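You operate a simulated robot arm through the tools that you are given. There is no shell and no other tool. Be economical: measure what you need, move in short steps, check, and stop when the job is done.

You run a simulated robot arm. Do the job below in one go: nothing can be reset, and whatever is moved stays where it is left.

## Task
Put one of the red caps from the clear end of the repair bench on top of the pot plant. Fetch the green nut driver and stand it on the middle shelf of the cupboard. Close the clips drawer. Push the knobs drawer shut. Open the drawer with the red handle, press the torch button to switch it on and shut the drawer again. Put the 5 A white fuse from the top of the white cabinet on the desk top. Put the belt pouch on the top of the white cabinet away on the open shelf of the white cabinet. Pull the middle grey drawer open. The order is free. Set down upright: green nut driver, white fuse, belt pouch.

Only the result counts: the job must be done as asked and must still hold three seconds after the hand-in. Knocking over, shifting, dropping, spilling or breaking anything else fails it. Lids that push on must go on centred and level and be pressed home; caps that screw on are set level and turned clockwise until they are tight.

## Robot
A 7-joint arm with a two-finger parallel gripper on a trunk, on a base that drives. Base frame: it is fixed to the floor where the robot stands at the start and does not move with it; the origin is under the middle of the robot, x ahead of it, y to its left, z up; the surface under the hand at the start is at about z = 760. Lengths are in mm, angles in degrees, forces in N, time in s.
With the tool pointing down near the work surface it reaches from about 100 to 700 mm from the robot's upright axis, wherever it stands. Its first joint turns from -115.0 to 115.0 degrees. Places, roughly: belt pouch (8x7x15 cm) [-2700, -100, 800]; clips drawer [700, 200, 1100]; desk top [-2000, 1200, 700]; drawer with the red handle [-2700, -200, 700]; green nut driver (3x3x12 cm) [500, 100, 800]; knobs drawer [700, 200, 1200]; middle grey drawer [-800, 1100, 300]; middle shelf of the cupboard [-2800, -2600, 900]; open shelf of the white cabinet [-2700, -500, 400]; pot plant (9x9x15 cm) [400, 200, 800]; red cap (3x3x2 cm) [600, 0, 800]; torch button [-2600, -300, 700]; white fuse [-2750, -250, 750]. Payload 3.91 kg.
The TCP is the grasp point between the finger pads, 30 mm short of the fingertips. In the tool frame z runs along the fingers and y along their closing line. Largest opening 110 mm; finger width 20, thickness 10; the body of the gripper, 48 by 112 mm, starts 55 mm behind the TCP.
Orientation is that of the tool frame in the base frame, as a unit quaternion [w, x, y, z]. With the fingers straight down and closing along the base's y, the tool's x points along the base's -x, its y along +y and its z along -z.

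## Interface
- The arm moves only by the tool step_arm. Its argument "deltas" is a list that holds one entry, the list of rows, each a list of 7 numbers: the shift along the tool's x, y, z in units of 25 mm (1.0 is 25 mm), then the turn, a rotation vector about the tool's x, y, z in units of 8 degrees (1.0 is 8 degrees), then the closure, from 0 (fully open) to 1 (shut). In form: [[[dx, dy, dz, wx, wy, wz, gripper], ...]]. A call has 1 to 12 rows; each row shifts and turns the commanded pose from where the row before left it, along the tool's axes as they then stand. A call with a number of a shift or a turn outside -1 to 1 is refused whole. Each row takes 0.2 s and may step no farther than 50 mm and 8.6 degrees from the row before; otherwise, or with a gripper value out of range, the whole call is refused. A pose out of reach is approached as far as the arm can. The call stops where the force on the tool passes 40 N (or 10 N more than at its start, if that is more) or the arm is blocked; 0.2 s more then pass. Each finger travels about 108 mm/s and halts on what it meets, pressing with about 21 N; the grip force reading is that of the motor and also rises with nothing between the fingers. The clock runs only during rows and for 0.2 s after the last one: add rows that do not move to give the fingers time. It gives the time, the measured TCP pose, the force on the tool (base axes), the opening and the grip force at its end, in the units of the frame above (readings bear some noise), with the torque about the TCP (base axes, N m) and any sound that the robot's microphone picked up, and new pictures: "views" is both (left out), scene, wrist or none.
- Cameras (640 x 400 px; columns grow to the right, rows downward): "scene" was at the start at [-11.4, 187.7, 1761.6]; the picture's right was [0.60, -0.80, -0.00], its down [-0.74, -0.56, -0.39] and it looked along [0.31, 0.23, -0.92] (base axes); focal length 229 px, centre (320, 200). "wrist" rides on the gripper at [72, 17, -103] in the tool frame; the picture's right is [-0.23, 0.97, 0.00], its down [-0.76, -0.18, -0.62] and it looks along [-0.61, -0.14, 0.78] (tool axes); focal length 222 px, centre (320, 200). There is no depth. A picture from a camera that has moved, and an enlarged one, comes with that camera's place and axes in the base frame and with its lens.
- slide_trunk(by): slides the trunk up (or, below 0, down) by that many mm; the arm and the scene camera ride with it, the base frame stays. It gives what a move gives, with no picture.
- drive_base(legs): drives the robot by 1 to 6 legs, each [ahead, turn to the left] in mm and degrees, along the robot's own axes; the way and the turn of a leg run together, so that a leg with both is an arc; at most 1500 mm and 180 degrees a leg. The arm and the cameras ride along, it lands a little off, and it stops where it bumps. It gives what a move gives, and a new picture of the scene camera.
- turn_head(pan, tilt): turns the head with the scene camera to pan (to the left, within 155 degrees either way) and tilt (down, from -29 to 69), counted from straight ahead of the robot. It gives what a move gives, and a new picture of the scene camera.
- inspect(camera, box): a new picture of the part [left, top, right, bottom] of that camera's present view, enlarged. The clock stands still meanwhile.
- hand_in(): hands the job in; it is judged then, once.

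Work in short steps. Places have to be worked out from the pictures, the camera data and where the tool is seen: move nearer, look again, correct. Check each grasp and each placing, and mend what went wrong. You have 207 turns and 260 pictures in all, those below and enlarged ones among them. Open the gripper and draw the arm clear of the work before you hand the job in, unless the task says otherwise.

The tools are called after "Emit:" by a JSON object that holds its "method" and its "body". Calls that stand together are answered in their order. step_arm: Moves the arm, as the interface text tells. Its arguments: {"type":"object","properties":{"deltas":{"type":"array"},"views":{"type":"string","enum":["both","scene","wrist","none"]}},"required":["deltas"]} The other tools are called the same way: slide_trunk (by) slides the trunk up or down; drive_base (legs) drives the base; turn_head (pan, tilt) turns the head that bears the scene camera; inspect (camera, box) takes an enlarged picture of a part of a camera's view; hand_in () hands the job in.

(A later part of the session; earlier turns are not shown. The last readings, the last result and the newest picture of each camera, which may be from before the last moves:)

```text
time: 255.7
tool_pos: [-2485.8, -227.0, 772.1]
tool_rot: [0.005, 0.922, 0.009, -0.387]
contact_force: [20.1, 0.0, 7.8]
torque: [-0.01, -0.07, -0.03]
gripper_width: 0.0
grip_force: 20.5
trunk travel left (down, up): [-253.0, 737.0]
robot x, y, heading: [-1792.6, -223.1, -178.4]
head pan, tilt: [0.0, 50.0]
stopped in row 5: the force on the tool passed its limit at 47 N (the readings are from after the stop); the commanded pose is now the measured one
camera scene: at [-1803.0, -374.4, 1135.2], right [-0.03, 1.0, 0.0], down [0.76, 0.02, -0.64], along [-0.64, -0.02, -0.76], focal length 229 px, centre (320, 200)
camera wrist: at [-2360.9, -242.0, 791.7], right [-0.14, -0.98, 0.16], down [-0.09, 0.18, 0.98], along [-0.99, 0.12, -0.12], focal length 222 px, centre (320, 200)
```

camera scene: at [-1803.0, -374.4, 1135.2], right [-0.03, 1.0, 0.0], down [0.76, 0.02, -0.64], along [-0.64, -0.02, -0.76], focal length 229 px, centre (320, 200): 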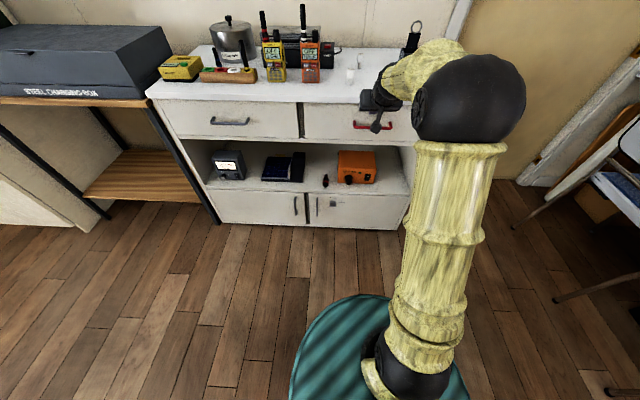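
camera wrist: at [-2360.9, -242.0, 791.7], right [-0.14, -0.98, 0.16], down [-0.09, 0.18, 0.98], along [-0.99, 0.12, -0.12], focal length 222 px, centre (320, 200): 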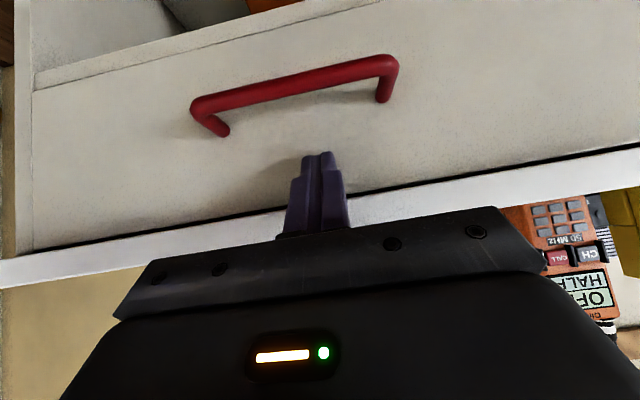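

Resistance at 47 N. Check whether the drawer is flush.

Emit:
{"method": "inspect", "body": {"camera": "scene", "box": [280, 80, 440, 170]}}

```text
4.00 times, centred on (360, 125) of scene
camera zoom: at [-1803.0, -374.4, 1135.2], right [-0.03, 1.0, 0.0], down [0.76, 0.02, -0.64], along [-0.64, -0.02, -0.76], focal length 915 px, centre (160, 500)
```

zoom: 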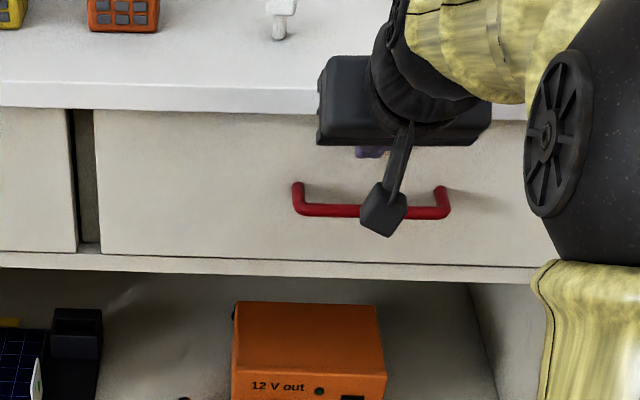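

Drawer is flush. Back off, rise, point the tool down and view the cabinet top with the wrist camera.

Emit:
{"method": "step_arm", "body": {"deltas": [[[0.7, 0, -0.71, 0, 0, 0, 1], [0.7, 0, -0.71, 0, 0, 0, 1], [0.7, 0, -0.71, 0, 0, 0, 0.8], [0.7, 0, -0.71, 0, 0, 0, 0.6]]], "views": "none"}}

Emit:
{"method": "slide_trunk", "body": {"by": 300}}

Emit:
{"method": "step_arm", "body": {"deltas": [[[0, 0, 0, 0, 1, 0, 0.6], [0, 0, 0, 0, 1, 0, 0.6], [0, 0, 0, 0, 1, 0, 0.6], [0, 0, 0, 0, 1, 0, 0.6], [0, 0, 0, 0, 1, 0, 0.6], [0, 0, 0, 0, 0.68, 0, 0.6], [-1, 0, 0, 0, 0, 0, 0.6], [-1, 0, 0, 0, 0, 0, 0.6], [-1, 0, 0, 0, 0, 0, 0.6], [-1, 0, 0, 0, 0, 0, 0.6]]], "views": "wrist"}}

```text
time: 256.7
tool_pos: [-2388.7, -224.1, 770.6]
tool_rot: [0.004, 0.923, 0.01, -0.385]
contact_force: [-1.0, 0.0, 0.2]
torque: [0.04, 0.0, 0.02]
gripper_width: 44.0
grip_force: 0.0
trunk travel left (down, up): [-253.0, 737.0]
robot x, y, heading: [-1795.8, -221.4, -178.2]
head pan, tilt: [0.0, 50.0]
```

```text
time: 259.7
tool_pos: [-2389.3, -223.9, 1070.3]
tool_rot: [0.005, 0.923, 0.01, -0.386]
contact_force: [0.2, 0.6, -0.2]
torque: [-0.01, 0.0, -0.04]
gripper_width: 44.0
grip_force: 0.1
trunk travel left (down, up): [-553.0, 437.0]
robot x, y, heading: [-1797.8, -222.9, -178.1]
head pan, tilt: [0.0, 50.0]
```

```text
time: 261.9
tool_pos: [-2488.0, -226.2, 1069.4]
tool_rot: [0.0, 1.0, 0.011, 0.002]
contact_force: [0.0, 0.4, 0.1]
torque: [0.01, 0.02, 0.02]
gripper_width: 44.1
grip_force: 0.0
trunk travel left (down, up): [-553.0, 437.0]
robot x, y, heading: [-1799.0, -223.5, -178.5]
head pan, tilt: [0.0, 50.0]
camera wrist: at [-2417.1, -242.3, 1171.7], right [-0.21, -0.98, 0.0], down [-0.77, 0.16, 0.62], along [-0.61, 0.13, -0.78], focal length 222 px, centre (320, 200)
```

wrist: 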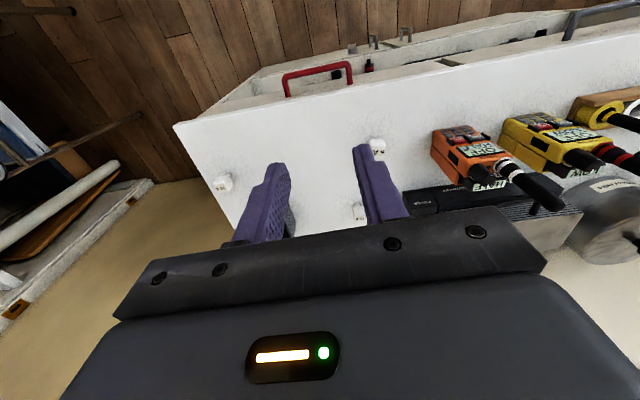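

Emit:
{"method": "inspect", "body": {"camera": "wrist", "box": [300, 110, 440, 230]}}

Emit:
{"method": "inspect", "body": {"camera": "scene", "box": [300, 100, 460, 220]}}

```text
3.33 times, centred on (370, 170) of wrist
camera zoom: at [-2417.1, -242.3, 1171.7], right [-0.21, -0.98, 0.0], down [-0.77, 0.16, 0.62], along [-0.61, 0.13, -0.78], focal length 740 px, centre (153, 300)
```

zoom: 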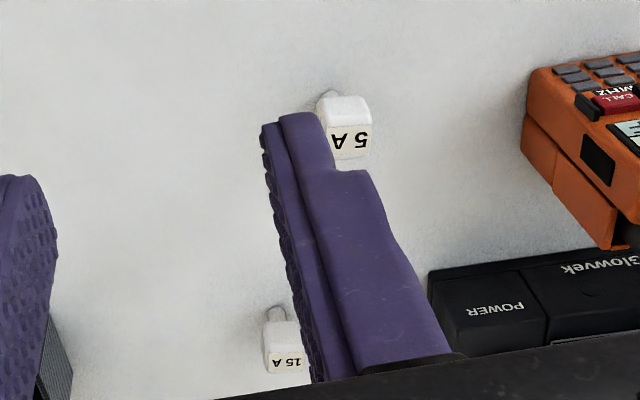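

```text
3.33 times, centred on (380, 160) of scene
camera zoom: at [-1807.2, -374.4, 1435.0], right [-0.03, 1.0, 0.0], down [0.77, 0.02, -0.64], along [-0.64, -0.02, -0.77], focal length 762 px, centre (120, 333)
```

zoom: 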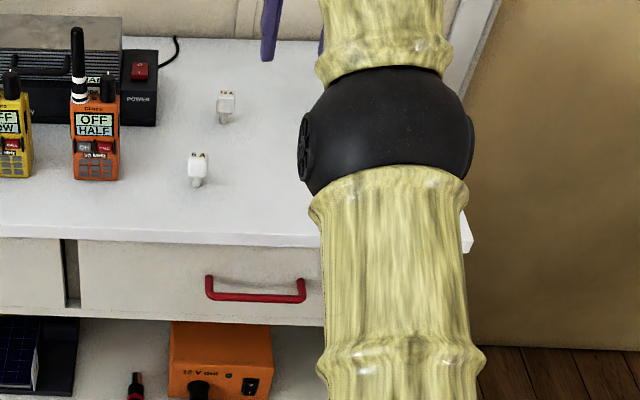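

5 A fuse: top ≈(-2596,-302,842), so cabinet top ≈798. Drive 150 mm closer and move the TCP over it.

Emit:
{"method": "drive_base", "body": {"legs": [[150, 0]]}}

Emit:
{"method": "step_arm", "body": {"deltas": [[[0.8, 0.9, 0, 0, 0, 0, 0.55], [0.8, 0.9, 0, 0, 0, 0, 0.55], [0, 0.9, 0, 0, 0, 0, 0.55]]], "views": "wrist"}}

```text
time: 263.4
tool_pos: [-2640.8, -231.6, 1068.8]
tool_rot: [0.001, 1.0, 0.011, 0.0]
contact_force: [-0.2, 1.1, -0.9]
torque: [-0.02, -0.02, 0.0]
gripper_width: 44.2
grip_force: 0.1
trunk travel left (down, up): [-553.0, 437.0]
robot x, y, heading: [-1943.1, -226.9, -178.2]
head pan, tilt: [0.0, 50.0]
camera scene: at [-1957.7, -379.1, 1434.9], right [-0.03, 1.0, 0.0], down [0.77, 0.02, -0.64], along [-0.64, -0.02, -0.77], focal length 229 px, centre (320, 200)
```

scene: 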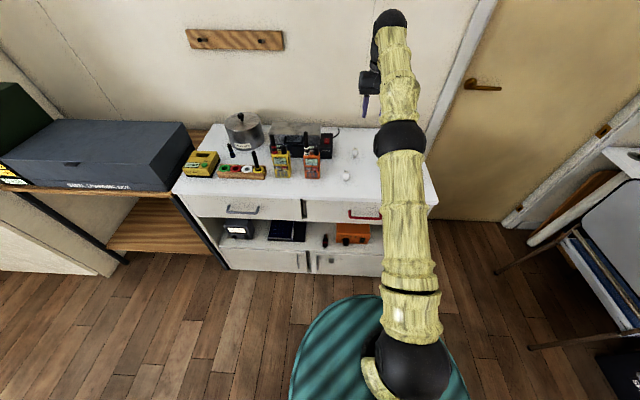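

```text
time: 264.2
tool_pos: [-2599.2, -299.7, 1069.6]
tool_rot: [0.0, 1.0, 0.012, 0.001]
contact_force: [0.3, -0.2, -0.4]
torque: [0.0, 0.02, -0.03]
gripper_width: 49.5
grip_force: 0.0
trunk travel left (down, up): [-553.0, 437.0]
robot x, y, heading: [-1943.9, -226.4, -177.8]
head pan, tilt: [0.0, 50.0]
camera wrist: at [-2525.6, -315.0, 1171.3], right [-0.21, -0.98, 0.0], down [-0.77, 0.16, 0.62], along [-0.61, 0.13, -0.78], focal length 222 px, centre (320, 200)
```

wrist: 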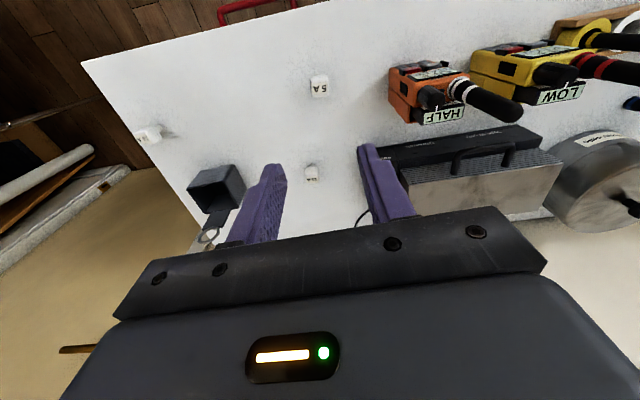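

Fuse at ≈(-2592,-300). Adjust +6 mm, lower by 170 and look.

Emit:
{"method": "step_arm", "body": {"deltas": [[[0.25, 0.02, 0, 0, 0, 0, 0.55]]], "views": "none"}}

Emit:
{"method": "slide_trunk", "body": {"by": -170}}

Emit:
{"method": "inspect", "body": {"camera": "wrist", "box": [160, 40, 480, 240]}}

```text
time: 264.6
tool_pos: [-2590.9, -299.0, 1070.3]
tool_rot: [0.0, 1.0, 0.011, 0.0]
contact_force: [-0.4, -0.2, 0.0]
torque: [-0.02, 0.0, -0.01]
gripper_width: 49.6
grip_force: 0.0
trunk travel left (down, up): [-553.0, 437.0]
robot x, y, heading: [-1946.2, -227.3, -178.1]
head pan, tilt: [0.0, 50.0]
```

```text
time: 266.6
tool_pos: [-2590.9, -298.2, 901.6]
tool_rot: [0.0, 1.0, 0.011, 0.0]
contact_force: [-0.1, -0.5, -0.8]
torque: [-0.01, -0.02, -0.01]
gripper_width: 49.5
grip_force: 0.1
trunk travel left (down, up): [-383.0, 607.0]
robot x, y, heading: [-1948.8, -225.3, -178.2]
head pan, tilt: [0.0, 50.0]
```

```text
2.00 times, centred on (320, 140) of wrist
camera zoom: at [-2518.9, -314.5, 1002.3], right [-0.2, -0.98, 0.0], down [-0.77, 0.16, 0.62], along [-0.61, 0.13, -0.78], focal length 444 px, centre (320, 320)
```

zoom: 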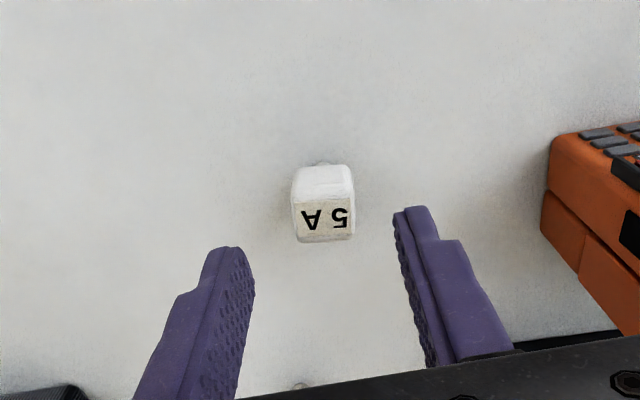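

Fuse centred (≈(-2595,-300)). Lower to z≈840 and grip.

Emit:
{"method": "slide_trunk", "body": {"by": -61}}

Emit:
{"method": "step_arm", "body": {"deltas": [[[-0.15, 0.04, 0, 0, 0, 0, 0.6], [0, 0, 0, 0, 0, 0, 0.7], [0, 0, 0, 0, 0, 0, 0.8], [0, 0, 0, 0, 0, 0, 0.9], [0, 0, 0, 0, 0, 0, 1]]], "views": "wrist"}}

```text
time: 267.6
tool_pos: [-2589.8, -299.0, 838.5]
tool_rot: [0.0, 1.0, 0.012, 0.0]
contact_force: [-0.1, -0.5, 0.1]
torque: [-0.02, 0.02, 0.01]
gripper_width: 49.6
grip_force: 0.0
trunk travel left (down, up): [-322.0, 668.0]
robot x, y, heading: [-1942.7, -224.2, -178.3]
head pan, tilt: [0.0, 50.0]
```

```text
time: 268.8
tool_pos: [-2594.1, -300.3, 839.3]
tool_rot: [0.0, 1.0, 0.01, -0.001]
contact_force: [-0.7, -0.2, 3.4]
torque: [-0.03, 0.06, -0.01]
gripper_width: 23.0
grip_force: 20.6
trunk travel left (down, up): [-322.0, 668.0]
robot x, y, heading: [-1949.8, -227.5, -178.2]
head pan, tilt: [0.0, 50.0]
camera wrist: at [-2522.7, -316.0, 941.9], right [-0.2, -0.98, 0.0], down [-0.76, 0.16, 0.62], along [-0.61, 0.13, -0.78], focal length 222 px, centre (320, 200)
```

wrist: 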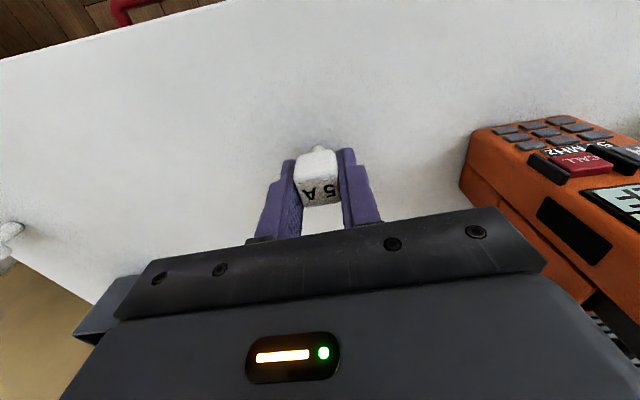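

Fuse gripped. Lift, back off, and look toward the desk.

Emit:
{"method": "slide_trunk", "body": {"by": 280}}

Emit:
{"method": "drive_base", "body": {"legs": [[-500, 0], [0, -80]]}}

Emit:
{"method": "turn_head", "body": {"pan": 0, "tilt": 25}}

```text
time: 271.6
tool_pos: [-2596.2, -300.6, 1119.4]
tool_rot: [0.0, 1.0, 0.012, 0.0]
contact_force: [-0.3, 0.4, 0.7]
torque: [-0.01, -0.03, -0.02]
gripper_width: 22.8
grip_force: 21.1
trunk travel left (down, up): [-602.0, 388.0]
robot x, y, heading: [-1947.9, -225.9, -178.2]
head pan, tilt: [0.0, 50.0]
```

```text
time: 279.9
tool_pos: [-1663.7, 407.9, 1119.9]
tool_rot: [0.001, 0.794, -0.608, 0.001]
contact_force: [-0.3, 1.0, 0.0]
torque: [0.03, 0.0, 0.01]
gripper_width: 23.1
grip_force: 21.0
trunk travel left (down, up): [-602.0, 388.0]
robot x, y, heading: [-1437.4, -207.8, 105.6]
head pan, tilt: [0.0, 50.0]
camera scene: at [-1588.0, -228.2, 1484.0], right [0.96, 0.27, 0.0], down [0.21, -0.74, -0.64], along [-0.17, 0.62, -0.77], focal length 229 px, centre (320, 200)
```

scene: 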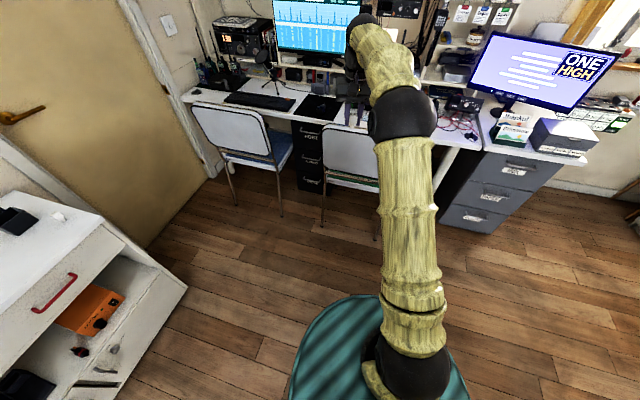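

```text
time: 280.7
tool_pos: [-1663.7, 407.5, 1119.9]
tool_rot: [0.0, 0.794, -0.608, 0.0]
contact_force: [0.4, -0.1, -0.5]
torque: [-0.01, -0.01, 0.01]
gripper_width: 23.1
grip_force: 21.2
trunk travel left (down, up): [-602.0, 388.0]
robot x, y, heading: [-1436.6, -203.6, 105.1]
head pan, tilt: [0.0, 25.0]
camera scene: at [-1592.1, -213.7, 1521.4], right [0.96, 0.27, 0.0], down [0.11, -0.41, -0.91], along [-0.24, 0.87, -0.42], focal length 229 px, centre (320, 200)
```

scene: 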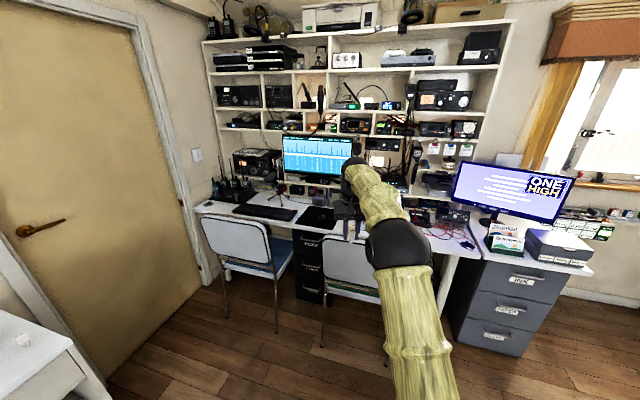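

Zoom on the desk to find a clear spot, and on the grey drawers.

Emit:
{"method": "inspect", "body": {"camera": "scene", "box": [190, 150, 350, 270]}}

Emit:
{"method": "inspect", "body": {"camera": "scene", "box": [390, 170, 610, 360]}}

```text
3.33 times, centred on (270, 210) of scene
camera zoom: at [-1592.1, -213.7, 1521.4], right [0.96, 0.27, 0.0], down [0.11, -0.41, -0.91], along [-0.24, 0.87, -0.42], focal length 762 px, centre (487, 167)
```

zoom: 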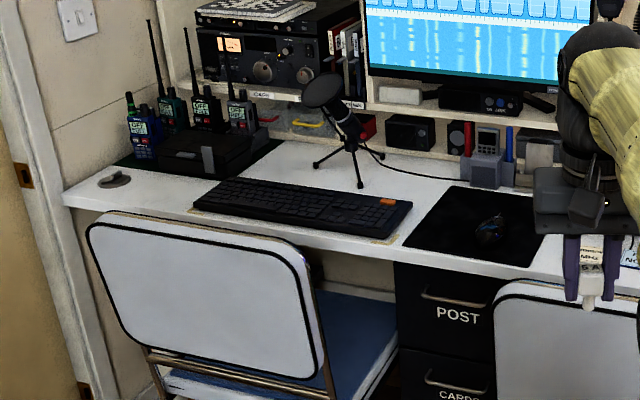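

```text
2.11 times, centred on (500, 265) of scene
camera zoom: at [-1592.1, -213.7, 1521.4], right [0.96, 0.27, 0.0], down [0.11, -0.41, -0.91], along [-0.24, 0.87, -0.42], focal length 482 px, centre (-59, 63)
```

zoom: 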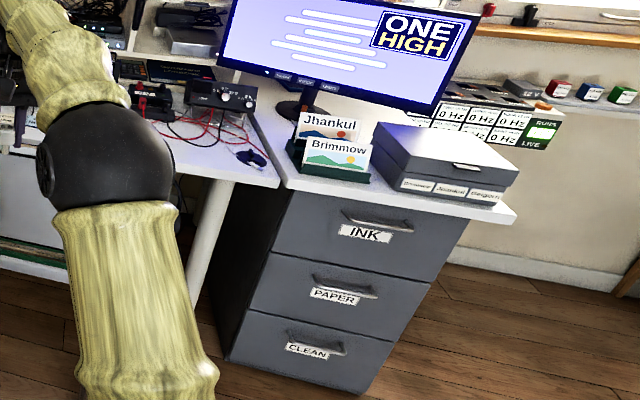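

Middle grey drawer is "PAPER". Desk's right end (x≈-1250, y≈1000) is reachable without chairs. Retract the arm 200 mm and drive to about (-1250,280), facing the desk.

Emit:
{"method": "step_arm", "body": {"deltas": [[[1, 0, 0, 0, 0, 0, 1], [1, 0, 0, 0, 0, 0, 1], [1, 0, 0, 0, 0, 0, 1], [1, 0, 0, 0, 0, 0, 1], [1, 0, 0, 0, 0, 0, 1], [1, 0, 0, 0, 0, 0, 1], [1, 0, 0, 0, 0, 0, 1], [1, 0, 0, 0, 0, 0, 1]]], "views": "none"}}

Emit:
{"method": "drive_base", "body": {"legs": [[0, -35], [520, 0], [0, 20]]}}

Emit:
{"method": "turn_head", "body": {"pan": 0, "tilt": 42}}

```text
time: 282.5
tool_pos: [-1610.3, 214.1, 1116.6]
tool_rot: [-0.001, 0.794, -0.608, -0.001]
contact_force: [-0.8, -1.5, -0.8]
torque: [0.03, 0.04, 0.01]
gripper_width: 23.2
grip_force: 21.3
trunk travel left (down, up): [-602.0, 388.0]
robot x, y, heading: [-1435.5, -208.0, 105.5]
head pan, tilt: [0.0, 25.0]
```

```text
time: 289.9
tool_pos: [-1320.0, 744.8, 1117.4]
tool_rot: [0.0, 0.708, -0.706, 0.0]
contact_force: [0.5, -0.4, -0.5]
torque: [0.0, 0.01, 0.0]
gripper_width: 23.3
grip_force: 21.1
trunk travel left (down, up): [-602.0, 388.0]
robot x, y, heading: [-1262.5, 295.8, 90.4]
head pan, tilt: [0.0, 25.0]
camera scene: at [-1412.7, 325.4, 1521.5], right [1.0, 0.01, 0.0], down [0.01, -0.42, -0.91], along [-0.01, 0.91, -0.42], focal length 229 px, centre (320, 200)
```

scene: 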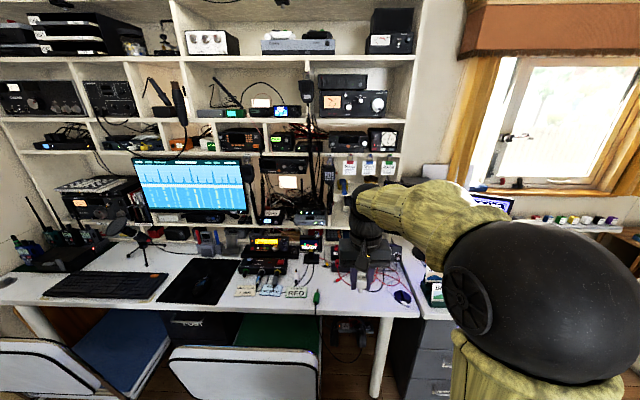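

```text
time: 290.7
tool_pos: [-1321.0, 743.9, 1116.9]
tool_rot: [0.0, 0.708, -0.706, -0.001]
contact_force: [-0.2, 0.6, -0.5]
torque: [0.01, 0.0, 0.0]
gripper_width: 23.1
grip_force: 21.0
trunk travel left (down, up): [-602.0, 388.0]
robot x, y, heading: [-1263.7, 295.4, 90.8]
head pan, tilt: [0.0, 42.0]
camera scene: at [-1412.5, 316.9, 1495.3], right [1.0, 0.01, 0.0], down [0.01, -0.67, -0.74], along [-0.01, 0.74, -0.67], focal length 229 px, centre (320, 200)
```

scene: 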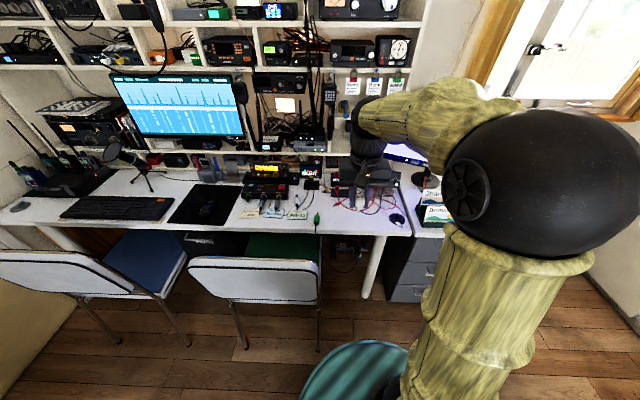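

Emit:
{"method": "inspect", "body": {"camera": "scene", "box": [230, 150, 430, 270]}}

Emit:
{"method": "inspect", "body": {"camera": "wrist", "box": [0, 0, 640, 400]}}

```text
3.20 times, centred on (330, 210) of scene
camera zoom: at [-1412.5, 316.9, 1495.3], right [1.0, 0.01, 0.0], down [0.01, -0.67, -0.74], along [-0.01, 0.74, -0.67], focal length 732 px, centre (288, 168)
```

zoom: 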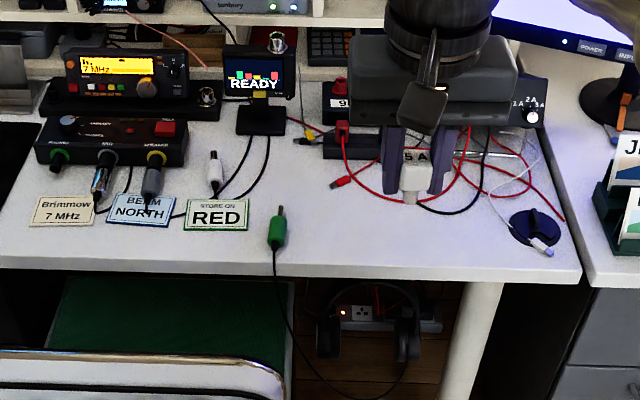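

```text
1.00 times, centred on (320, 200) of wrist (not enlarged: the box is as wide or as high as the picture)
camera zoom: at [-1338.4, 671.1, 1218.7], right [-0.97, 0.22, 0.0], down [0.17, 0.76, 0.62], along [0.14, 0.61, -0.78], focal length 222 px, centre (320, 200)
```

zoom: 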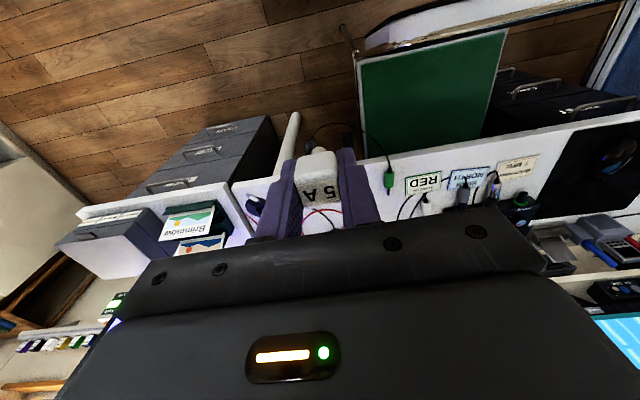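

A clear spot near the desk's front, about (-1275,985), right of the green plug. Drive 30 mm forward and move the TCP above it.

Emit:
{"method": "drive_base", "body": {"legs": [[30, 0]]}}

Emit:
{"method": "step_arm", "body": {"deltas": [[[-0.94, -0.2, 0, 0, 0, 0, 1], [-0.94, -0.2, 0, 0, 0, 0, 1], [-0.94, -0.2, 0, 0, 0, 0, 1], [-0.94, -0.2, 0, 0, 0, 0, 1], [-0.94, -0.2, 0, 0, 0, 0, 1], [-0.94, -0.2, 0, 0, 0, 0, 1], [-0.94, -0.2, 0, 0, 0, 0, 1], [-0.94, -0.2, 0, 0, 0, 0, 1], [-0.94, -0.2, 0, 0, 0, 0, 1]]], "views": "none"}}

Emit:
{"method": "slide_trunk", "body": {"by": -200}}

Emit:
{"method": "step_arm", "body": {"deltas": [[[0, 0, 0, 0, 0, 0, 1]]], "views": "both"}}

```text
time: 291.6
tool_pos: [-1322.2, 776.7, 1116.5]
tool_rot: [0.0, 0.709, -0.705, 0.0]
contact_force: [-0.3, 0.3, -0.1]
torque: [-0.02, 0.01, -0.03]
gripper_width: 23.1
grip_force: 20.7
trunk travel left (down, up): [-602.0, 388.0]
robot x, y, heading: [-1260.7, 326.8, 90.9]
head pan, tilt: [0.0, 42.0]
camera scene: at [-1413.1, 349.3, 1495.1], right [1.0, 0.01, 0.0], down [0.01, -0.67, -0.74], along [-0.01, 0.74, -0.67], focal length 229 px, centre (320, 200)
```

scene: 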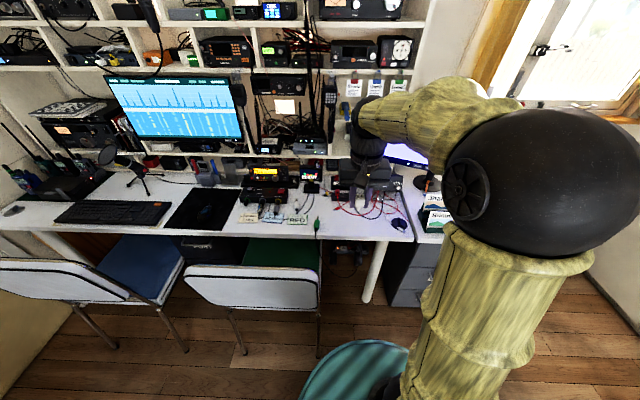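

```text
time: 293.6
tool_pos: [-1279.6, 986.1, 1116.5]
tool_rot: [0.0, 0.709, -0.705, 0.0]
contact_force: [0.0, 0.3, 0.5]
torque: [-0.02, -0.01, 0.04]
gripper_width: 23.2
grip_force: 20.6
trunk travel left (down, up): [-602.0, 388.0]
robot x, y, heading: [-1263.4, 327.1, 90.9]
head pan, tilt: [0.0, 42.0]
```

```text
time: 295.7
tool_pos: [-1279.9, 986.7, 917.0]
tool_rot: [0.0, 0.709, -0.705, -0.001]
contact_force: [0.2, 0.0, 0.0]
torque: [0.01, -0.02, -0.01]
gripper_width: 23.0
grip_force: 21.0
trunk travel left (down, up): [-402.0, 588.0]
robot x, y, heading: [-1265.1, 324.4, 90.6]
head pan, tilt: [0.0, 42.0]
```

```text
time: 296.1
tool_pos: [-1279.7, 985.3, 918.0]
tool_rot: [0.0, 0.709, -0.705, -0.001]
contact_force: [0.4, 0.8, -0.1]
torque: [-0.01, -0.01, 0.0]
gripper_width: 23.3
grip_force: 21.1
trunk travel left (down, up): [-402.0, 588.0]
robot x, y, heading: [-1259.4, 325.9, 90.8]
head pan, tilt: [0.0, 42.0]
camera scene: at [-1412.9, 348.0, 1295.2], right [1.0, 0.01, 0.0], down [0.01, -0.67, -0.74], along [-0.01, 0.74, -0.67], focal length 229 px, centre (320, 200)
camera wrist: at [-1296.4, 912.4, 1019.9], right [-0.97, 0.22, 0.0], down [0.17, 0.76, 0.62], along [0.14, 0.61, -0.78], focal length 222 px, centre (320, 200)
```

scene: 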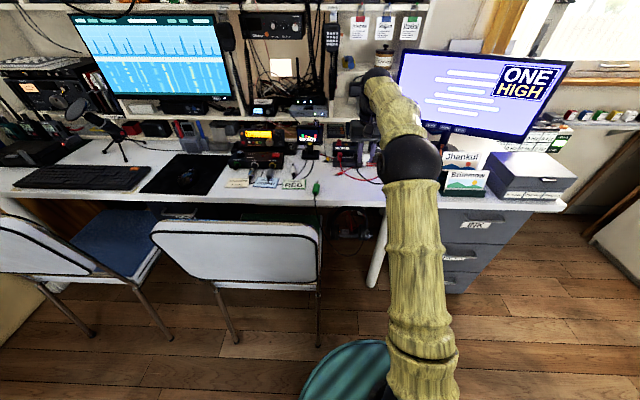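
wrist: 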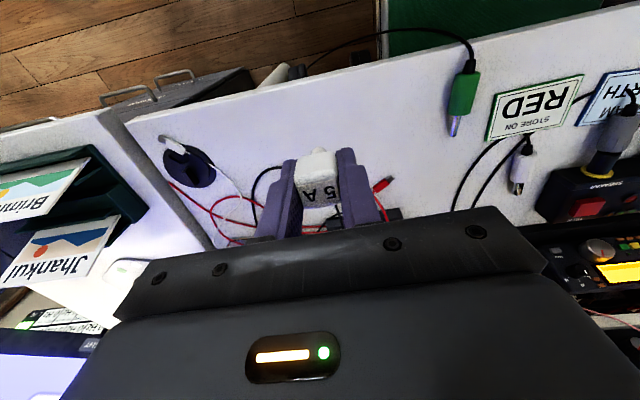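

Landing spot is clear. Lower 100, then by small steps to contact.

Emit:
{"method": "slide_trunk", "body": {"by": -100}}

Emit:
{"method": "step_arm", "body": {"deltas": [[[0, 0, 0.15, 0, 0, 0, 1], [0, 0, 0.15, 0, 0, 0, 1], [0, 0, 0.15, 0, 0, 0, 1], [0, 0, 0, 0, 0, 0, 1]]], "views": "wrist"}}

```text
time: 297.4
tool_pos: [-1279.4, 985.3, 817.9]
tool_rot: [0.0, 0.709, -0.705, 0.0]
contact_force: [0.8, -0.3, -0.5]
torque: [0.01, -0.03, -0.02]
gripper_width: 23.0
grip_force: 21.0
trunk travel left (down, up): [-302.0, 688.0]
robot x, y, heading: [-1261.1, 322.4, 90.8]
head pan, tilt: [0.0, 42.0]
```

```text
time: 298.4
tool_pos: [-1279.3, 984.5, 806.1]
tool_rot: [0.0, 0.709, -0.705, 0.0]
contact_force: [-0.4, 0.0, -0.5]
torque: [0.02, -0.01, -0.04]
gripper_width: 23.4
grip_force: 20.9
trunk travel left (down, up): [-302.0, 688.0]
robot x, y, heading: [-1264.2, 322.3, 91.0]
head pan, tilt: [0.0, 42.0]
camera wrist: at [-1297.6, 912.1, 907.6], right [-0.97, 0.22, 0.0], down [0.17, 0.76, 0.62], along [0.14, 0.61, -0.78], focal length 222 px, centre (320, 200)
```

wrist: 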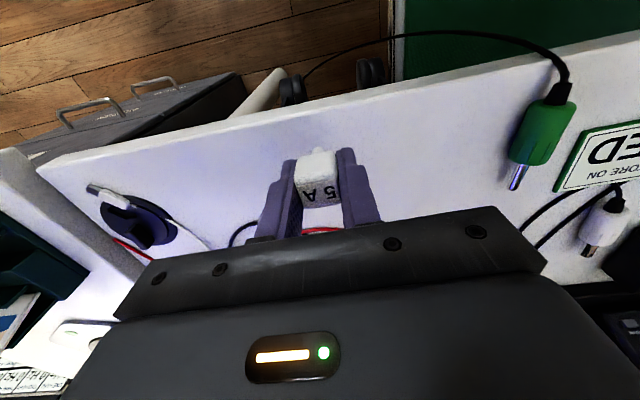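

Continue down in small steps.

Emit:
{"method": "step_arm", "body": {"deltas": [[[0, 0, 0.12, 0, 0, 0, 1], [0, 0, 0.12, 0, 0, 0, 1], [0, 0, 0, 0, 0, 0, 1]]], "views": "none"}}

Emit:
{"method": "step_arm", "body": {"deltas": [[[0, 0, 0.1, 0, 0, 0, 1], [0, 0, 0.1, 0, 0, 0, 1], [0, 0, 0, 0, 0, 0, 1]]], "views": "none"}}

Emit:
{"method": "step_arm", "body": {"deltas": [[[0, 0, 0.1, 0, 0, 0, 1], [0, 0, 0.1, 0, 0, 0, 1], [0, 0, 0, 0, 0, 0, 1]]], "views": "wrist"}}

```text
time: 299.2
tool_pos: [-1280.2, 984.7, 800.5]
tool_rot: [0.0, 0.709, -0.705, 0.0]
contact_force: [0.4, -0.3, 0.0]
torque: [-0.01, 0.03, 0.02]
gripper_width: 23.0
grip_force: 21.2
trunk travel left (down, up): [-302.0, 688.0]
robot x, y, heading: [-1266.6, 323.0, 91.0]
head pan, tilt: [0.0, 42.0]
```

```text
time: 300.1
tool_pos: [-1279.9, 984.3, 793.4]
tool_rot: [0.0, 0.709, -0.706, 0.0]
contact_force: [-0.5, 0.0, -1.3]
torque: [-0.01, -0.03, 0.04]
gripper_width: 22.9
grip_force: 21.0
trunk travel left (down, up): [-302.0, 688.0]
robot x, y, heading: [-1260.7, 323.5, 90.8]
head pan, tilt: [0.0, 42.0]
```

```text
time: 300.9
tool_pos: [-1279.7, 985.1, 789.4]
tool_rot: [0.0, 0.709, -0.705, 0.0]
contact_force: [0.4, -0.1, -0.3]
torque: [0.02, -0.03, 0.02]
gripper_width: 23.0
grip_force: 20.5
trunk travel left (down, up): [-302.0, 688.0]
robot x, y, heading: [-1259.9, 324.9, 91.0]
head pan, tilt: [0.0, 42.0]
camera wrist: at [-1296.9, 912.7, 892.1], right [-0.97, 0.22, 0.0], down [0.17, 0.76, 0.62], along [0.14, 0.61, -0.78], focal length 222 px, centre (320, 200)
```

wrist: 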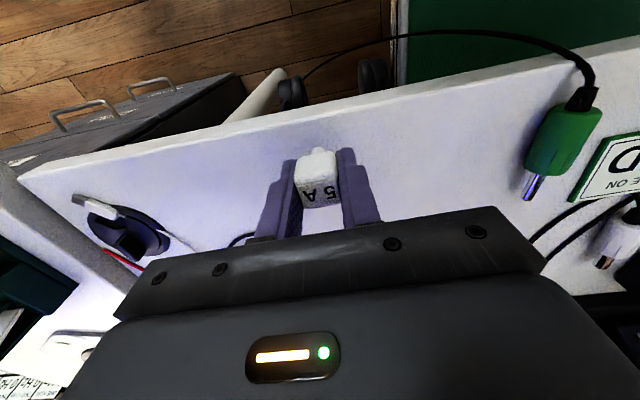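

Emit:
{"method": "step_arm", "body": {"deltas": [[[0, 0, 0.1, 0, 0, 0, 1], [0, 0, 0.1, 0, 0, 0, 1], [0, 0, 0, 0, 0, 0, 1]]], "views": "none"}}

Emit:
{"method": "step_arm", "body": {"deltas": [[[0, 0, 0.1, 0, 0, 0, 1], [0, 0, 0, 0, 0, 0, 1]]], "views": "none"}}

Emit:
{"method": "step_arm", "body": {"deltas": [[[0, 0, 0.1, 0, 0, 0, 1], [0, 0, 0, 0, 0, 0, 1]]], "views": "none"}}

Emit:
{"method": "step_arm", "body": {"deltas": [[[0, 0, 0.1, 0, 0, 0, 1], [0, 0, 0, 0, 0, 0, 1]]], "views": "wrist"}}

```text
time: 301.6
tool_pos: [-1278.4, 984.7, 785.1]
tool_rot: [0.0, 0.709, -0.706, 0.0]
contact_force: [0.0, -1.2, 0.3]
torque: [0.02, -0.03, -0.03]
gripper_width: 23.1
grip_force: 20.8
trunk travel left (down, up): [-302.0, 688.0]
robot x, y, heading: [-1265.5, 320.6, 90.8]
head pan, tilt: [0.0, 42.0]
```

```text
time: 302.2
tool_pos: [-1277.9, 986.4, 782.6]
tool_rot: [0.001, 0.709, -0.705, 0.0]
contact_force: [-0.1, 0.7, 0.0]
torque: [0.0, 0.01, 0.01]
gripper_width: 23.0
grip_force: 21.0
trunk travel left (down, up): [-302.0, 688.0]
robot x, y, heading: [-1258.9, 326.3, 90.7]
head pan, tilt: [0.0, 42.0]
```

```text
time: 302.9
tool_pos: [-1278.3, 986.4, 780.3]
tool_rot: [0.0, 0.709, -0.706, -0.001]
contact_force: [-0.2, -0.2, -0.1]
torque: [-0.02, -0.01, 0.03]
gripper_width: 23.0
grip_force: 20.4
trunk travel left (down, up): [-302.0, 688.0]
robot x, y, heading: [-1263.3, 324.1, 90.7]
head pan, tilt: [0.0, 42.0]
```

```text
time: 303.4
tool_pos: [-1279.2, 985.7, 779.5]
tool_rot: [0.0, 0.709, -0.705, -0.001]
contact_force: [2.2, -0.6, 7.3]
torque: [0.01, 0.0, 0.04]
gripper_width: 23.3
grip_force: 21.6
trunk travel left (down, up): [-302.0, 688.0]
robot x, y, heading: [-1263.6, 324.4, 90.6]
head pan, tilt: [0.0, 42.0]
camera wrist: at [-1295.8, 912.3, 881.6], right [-0.97, 0.22, 0.0], down [0.17, 0.76, 0.62], along [0.14, 0.61, -0.78], focal length 222 px, centre (320, 200)
```

wrist: 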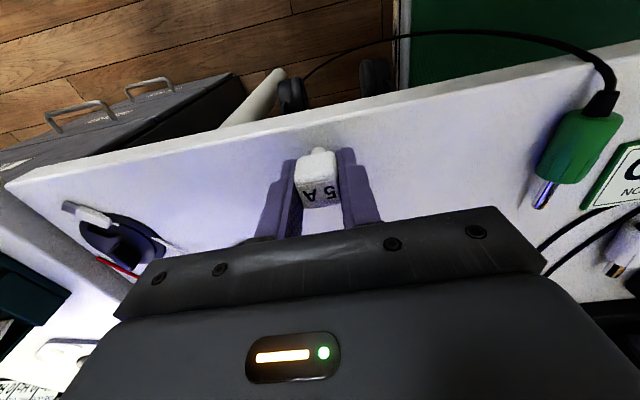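

Contact at TCP z≈779 (7 N). Release gently and rise.

Emit:
{"method": "step_arm", "body": {"deltas": [[[0, 0, -0.01, 0, 0, 0, 0.98], [0, 0, 0, 0, 0, 0, 0.88], [0, 0, 0, 0, 0, 0, 0.75], [0, 0, 0, 0, 0, 0, 0.6], [0, 0, 0, 0, 0, 0, 0.55], [0, 0, -0.4, 0, 0, 0, 0.55], [0, 0, -0.8, 0, 0, 0, 0.55], [0, 0, -1, 0, 0, 0, 0.55]]], "views": "none"}}

Emit:
{"method": "slide_trunk", "body": {"by": 200}}

Emit:
{"method": "inspect", "body": {"camera": "wrist", "box": [160, 40, 480, 240]}}

```text
time: 305.2
tool_pos: [-1279.5, 985.7, 830.7]
tool_rot: [0.0, 0.709, -0.705, 0.001]
contact_force: [-0.1, -0.8, -0.1]
torque: [-0.01, -0.01, 0.04]
gripper_width: 49.7
grip_force: 0.1
trunk travel left (down, up): [-302.0, 688.0]
robot x, y, heading: [-1258.3, 328.3, 90.6]
head pan, tilt: [0.0, 42.0]
```

```text
time: 307.4
tool_pos: [-1279.2, 985.1, 1030.8]
tool_rot: [0.0, 0.709, -0.705, 0.001]
contact_force: [0.2, -0.9, -0.3]
torque: [-0.01, -0.03, 0.02]
gripper_width: 49.7
grip_force: 0.1
trunk travel left (down, up): [-502.0, 488.0]
robot x, y, heading: [-1259.0, 326.8, 91.0]
head pan, tilt: [0.0, 42.0]
```

```text
2.00 times, centred on (320, 140) of wrist
camera zoom: at [-1297.0, 912.8, 1133.0], right [-0.97, 0.22, 0.0], down [0.17, 0.76, 0.62], along [0.14, 0.61, -0.78], focal length 444 px, centre (320, 320)
```

zoom: 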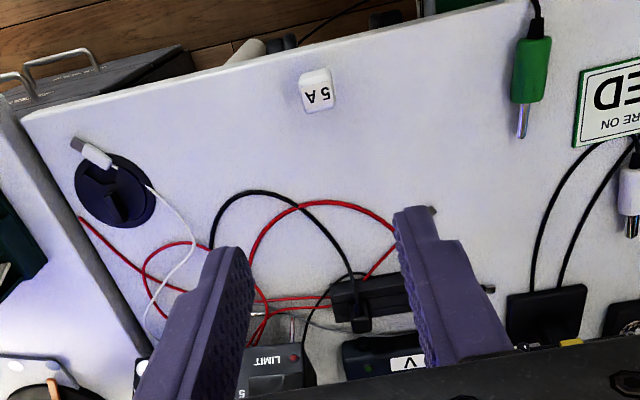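

Fuse stands on the desk. Next the PAPER drawer: retract the arm, reposition to about (-800,100) facing it, and look.

Emit:
{"method": "step_arm", "body": {"deltas": [[[1, 0, 0, 0, 0, 0, 0.5], [1, 0, 0, 0, 0, 0, 0.5], [1, 0, 0, 0, 0, 0, 0.5], [1, 0, 0, 0, 0, 0, 0.5], [1, 0, 0, 0, 0, 0, 0.5], [1, 0, 0, 0, 0, 0, 0.5], [1, 0, 0, 0, 0, 0, 0.5], [1, 0, 0, 0, 0, 0, 0.5]]], "views": "none"}}

Emit:
{"method": "drive_base", "body": {"legs": [[-250, 0], [0, -90], [460, 0], [0, 90]]}}

```text
time: 309.2
tool_pos: [-1277.9, 785.6, 1029.9]
tool_rot: [0.0, 0.708, -0.706, -0.001]
contact_force: [0.3, 0.3, -0.6]
torque: [0.01, -0.01, 0.0]
gripper_width: 55.0
grip_force: 0.0
trunk travel left (down, up): [-502.0, 488.0]
robot x, y, heading: [-1259.6, 329.3, 91.0]
head pan, tilt: [0.0, 42.0]
```

```text
time: 325.0
tool_pos: [-802.4, 534.8, 1031.6]
tool_rot: [0.0, -0.697, 0.718, 0.0]
contact_force: [-0.4, -0.6, -1.4]
torque: [-0.01, 0.01, 0.02]
gripper_width: 55.1
grip_force: 0.1
trunk travel left (down, up): [-502.0, 488.0]
robot x, y, heading: [-798.9, 71.1, 88.7]
head pan, tilt: [0.0, 42.0]
camera scene: at [-952.6, 101.8, 1395.2], right [1.0, -0.02, 0.0], down [-0.01, -0.67, -0.74], along [0.02, 0.74, -0.67], focal length 229 px, centre (320, 200)
```

scene: 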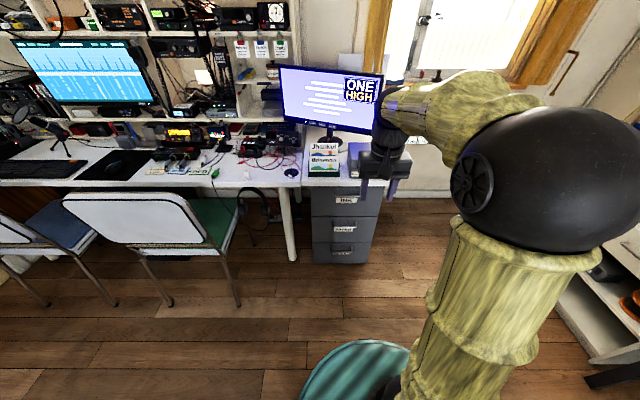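

Emit:
{"method": "inspect", "body": {"camera": "scene", "box": [280, 160, 420, 280]}}

Emit:
{"method": "inspect", "body": {"camera": "wrist", "box": [0, 0, 640, 400]}}

```text
3.33 times, centred on (350, 220) of scene
camera zoom: at [-952.6, 101.8, 1395.2], right [1.0, -0.02, 0.0], down [-0.01, -0.67, -0.74], along [0.02, 0.74, -0.67], focal length 762 px, centre (220, 133)
```

zoom: 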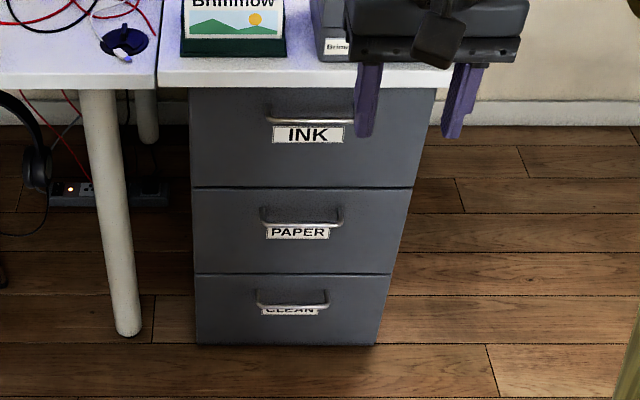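

```text
1.00 times, centred on (320, 200) of wrist (not enlarged: the box is as wide or as high as the picture)
camera zoom: at [-822.5, 461.5, 1133.2], right [-0.97, 0.26, 0.0], down [0.2, 0.76, 0.62], along [0.16, 0.6, -0.78], focal length 222 px, centre (320, 200)
```

zoom: 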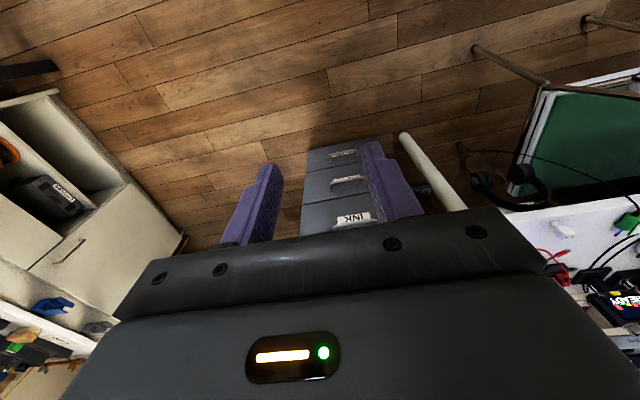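

PAPER handle bar ≈(-797,940,437), x from -860 to -725. Pitch the tool horizontal and roll 90° as before, then go lower.

Emit:
{"method": "step_arm", "body": {"deltas": [[[-0.5, 0, 0, 0, -1, 0, 0.5], [-0.5, 0, 0, 0, -1, 0, 0.5], [-0.5, 0, 0, 0, -1, 0, 0.5], [-0.5, 0, 0, 0, -1, 0, 0.5], [0, 0, 0.5, 0, -1, 0, 0.5], [0, 0, 0.5, 0, -1, 0, 0.5], [0, 0, 0.5, 0, -1, 0, 0.5], [0, 0, 0, 0, -1, 0, 0.5], [0, 0, 0, 0, -1, 0, 0.5], [0, 0, 0, 0, -1, 0, 0.5], [0, 0, 0, 0, -1, 0, 0.5]]], "views": "none"}}

Emit:
{"method": "step_arm", "body": {"deltas": [[[0, 0, 0, 0, 0, 1, 0.5], [0, 0, 0, 0, 0, 1, 0.5], [0, 0, 0, 0, 0, 1, 0.5], [0, 0, 0, 0, 0, 1, 0.5], [0, 0, 0, 0, 0, 1, 0.5], [0, 0, 0, 0, 0, 1, 0.5], [0, 0, 0, 0, 0, 1, 0.5], [0, 0, 0, 0, 0, 1, 0.5], [0, 0, 0, 0, 0, 1, 0.5], [0, 0, 0, 0, 0, 1, 0.5], [0, 0, 0, 0, 0, 1, 0.5], [0, 0, 0, 0, 0, 0.25, 0.5]]], "views": "none"}}

Emit:
{"method": "slide_trunk", "body": {"by": -400}}

Emit:
{"method": "step_arm", "body": {"deltas": [[[0, -1, 0, 0, 0, 0, 0.5], [0, -1, 0, 0, 0, 0, 0.5], [0, -1, 0, 0, 0, 0, 0.5], [0, -1, 0, 0, 0, 0, 0.5]]], "views": "none"}}

```text
time: 327.4
tool_pos: [-807.8, 600.2, 1016.8]
tool_rot: [0.466, -0.524, 0.537, 0.469]
contact_force: [1.0, -0.3, 0.4]
torque: [-0.01, -0.01, -0.02]
gripper_width: 54.7
grip_force: 0.2
out of reach, approached as far as the arm can: row 7
trunk travel left (down, up): [-502.0, 488.0]
robot x, y, heading: [-799.5, 74.0, 88.8]
head pan, tilt: [0.0, 42.0]
```

```text
time: 330.0
tool_pos: [-808.3, 599.7, 1018.0]
tool_rot: [-0.004, 0.009, 0.75, 0.661]
contact_force: [0.2, 0.0, 0.6]
torque: [-0.03, 0.0, 0.03]
gripper_width: 55.0
grip_force: 0.0
trunk travel left (down, up): [-502.0, 488.0]
robot x, y, heading: [-800.3, 73.6, 88.8]
head pan, tilt: [0.0, 42.0]
```

```text
time: 333.9
tool_pos: [-807.2, 599.8, 616.9]
tool_rot: [-0.004, 0.009, 0.751, 0.66]
contact_force: [-0.5, -0.5, -0.2]
torque: [-0.01, -0.01, 0.01]
gripper_width: 55.1
grip_force: 0.1
trunk travel left (down, up): [-102.0, 888.0]
robot x, y, heading: [-802.6, 77.2, 88.6]
head pan, tilt: [0.0, 42.0]
```

```text
time: 334.9
tool_pos: [-811.0, 616.4, 523.7]
tool_rot: [-0.003, 0.009, 0.75, 0.661]
contact_force: [0.0, -1.2, -0.4]
torque: [0.01, 0.0, 0.0]
gripper_width: 55.0
grip_force: 0.1
out of reach, approached as far as the arm can: row 1, 2, 3, 4
trunk travel left (down, up): [-102.0, 888.0]
robot x, y, heading: [-802.9, 75.6, 88.8]
head pan, tilt: [0.0, 42.0]
```

Arm can get low enough. Lower the trunk 80 and look.

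Emit:
{"method": "slide_trunk", "body": {"by": -80}}

Emit:
{"method": "step_arm", "body": {"deltas": [[[0, 0, 0.6, 0, 0, 0, 0.5]]], "views": "both"}}

```text
time: 336.0
tool_pos: [-808.8, 617.5, 444.2]
tool_rot: [-0.004, 0.009, 0.751, 0.661]
contact_force: [0.6, -0.5, 0.2]
torque: [-0.01, 0.0, 0.01]
gripper_width: 54.8
grip_force: 0.0
trunk travel left (down, up): [-22.0, 968.0]
robot x, y, heading: [-803.7, 74.5, 88.8]
head pan, tilt: [0.0, 42.0]
```

```text
time: 336.4
tool_pos: [-809.2, 633.6, 442.9]
tool_rot: [-0.004, 0.009, 0.751, 0.661]
contact_force: [-0.2, -0.3, -0.1]
torque: [0.0, 0.02, -0.04]
gripper_width: 55.2
grip_force: 0.1
trunk travel left (down, up): [-22.0, 968.0]
robot x, y, heading: [-799.6, 76.2, 88.8]
head pan, tilt: [0.0, 42.0]
camera scene: at [-952.5, 101.7, 915.2], right [1.0, -0.02, 0.0], down [-0.01, -0.67, -0.74], along [0.02, 0.74, -0.67], focal length 229 px, centre (320, 200)
camera wrist: at [-883.4, 532.8, 472.6], right [0.24, 0.12, 0.96], down [0.75, -0.65, -0.11], along [0.61, 0.75, -0.25], focal length 222 px, centre (320, 200)
```

scene: 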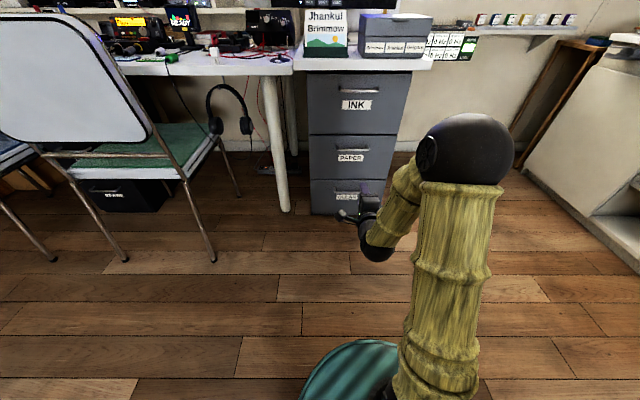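
wrist: 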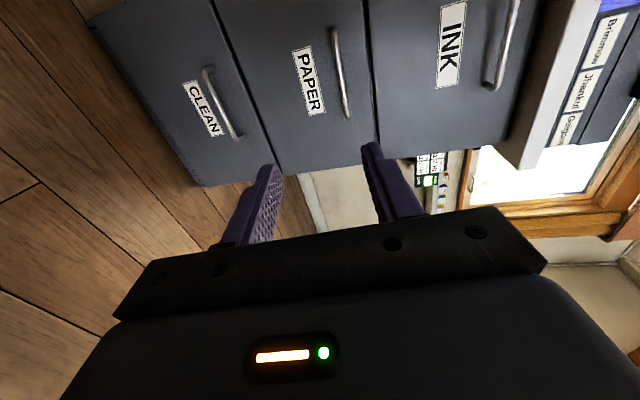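

Bar: x -869…-737, z≈436, y≈940. Drive 250 mm ahead and check the alignment.

Emit:
{"method": "drive_base", "body": {"legs": [[245, 0]]}}

Emit:
{"method": "inspect", "body": {"camera": "wrist", "box": [0, 0, 640, 400]}}

```text
time: 338.4
tool_pos: [-798.0, 878.2, 442.9]
tool_rot: [0.0, 0.013, 0.751, 0.661]
contact_force: [0.0, -0.6, 0.4]
torque: [-0.01, -0.02, -0.01]
gripper_width: 55.0
grip_force: 0.0
trunk travel left (down, up): [-22.0, 968.0]
robot x, y, heading: [-796.5, 322.1, 88.3]
head pan, tilt: [0.0, 42.0]
camera scene: at [-946.0, 349.0, 915.2], right [1.0, -0.03, 0.0], down [-0.02, -0.67, -0.74], along [0.02, 0.74, -0.67], focal length 229 px, centre (320, 200)
```

scene: 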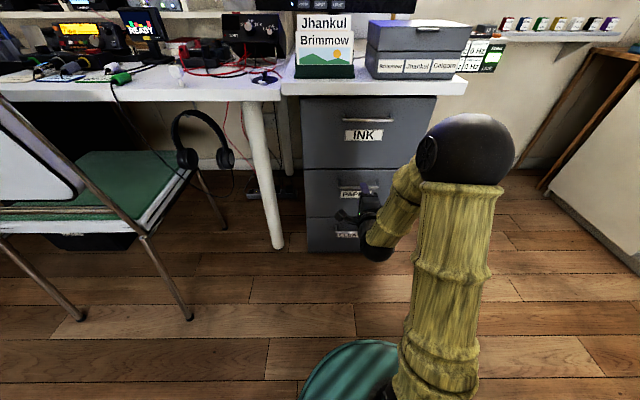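

```text
1.00 times, centred on (320, 200) of wrist (not enlarged: the box is as wide or as high as the picture)
camera zoom: at [-872.8, 779.3, 472.7], right [0.25, 0.12, 0.96], down [0.75, -0.66, -0.11], along [0.62, 0.75, -0.25], focal length 222 px, centre (320, 200)
```

zoom: 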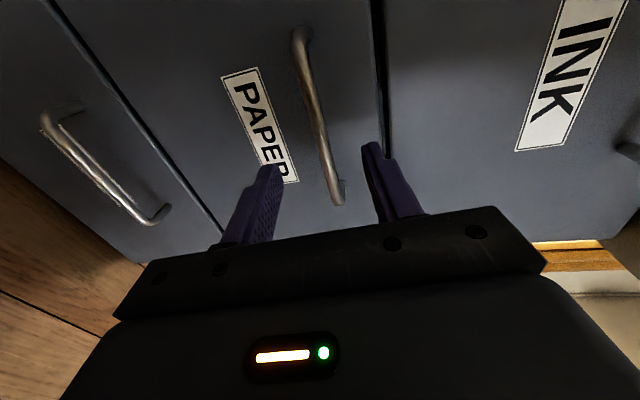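

Consistent. Advance 55 mm along the tool and close on the bar.

Emit:
{"method": "step_arm", "body": {"deltas": [[[0, 0, 0.8, 0, 0, 0, 0.5], [0, 0, 0.8, 0, 0, 0, 0.5], [0, 0, 0.6, 0, 0, 0, 0.5]]], "views": "wrist"}}

```text
time: 339.2
tool_pos: [-796.6, 933.2, 436.0]
tool_rot: [0.0, 0.013, 0.75, 0.661]
contact_force: [-0.3, 0.7, -0.6]
torque: [0.01, 0.0, -0.02]
gripper_width: 55.0
grip_force: 0.0
trunk travel left (down, up): [-22.0, 968.0]
robot x, y, heading: [-796.0, 318.2, 88.4]
head pan, tilt: [0.0, 42.0]
camera wrist: at [-870.9, 834.1, 466.8], right [0.25, 0.12, 0.96], down [0.75, -0.65, -0.11], along [0.62, 0.75, -0.25], focal length 222 px, centre (320, 200)
```

wrist: 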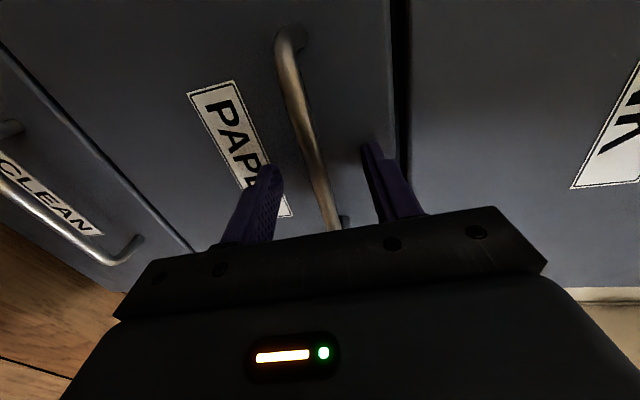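

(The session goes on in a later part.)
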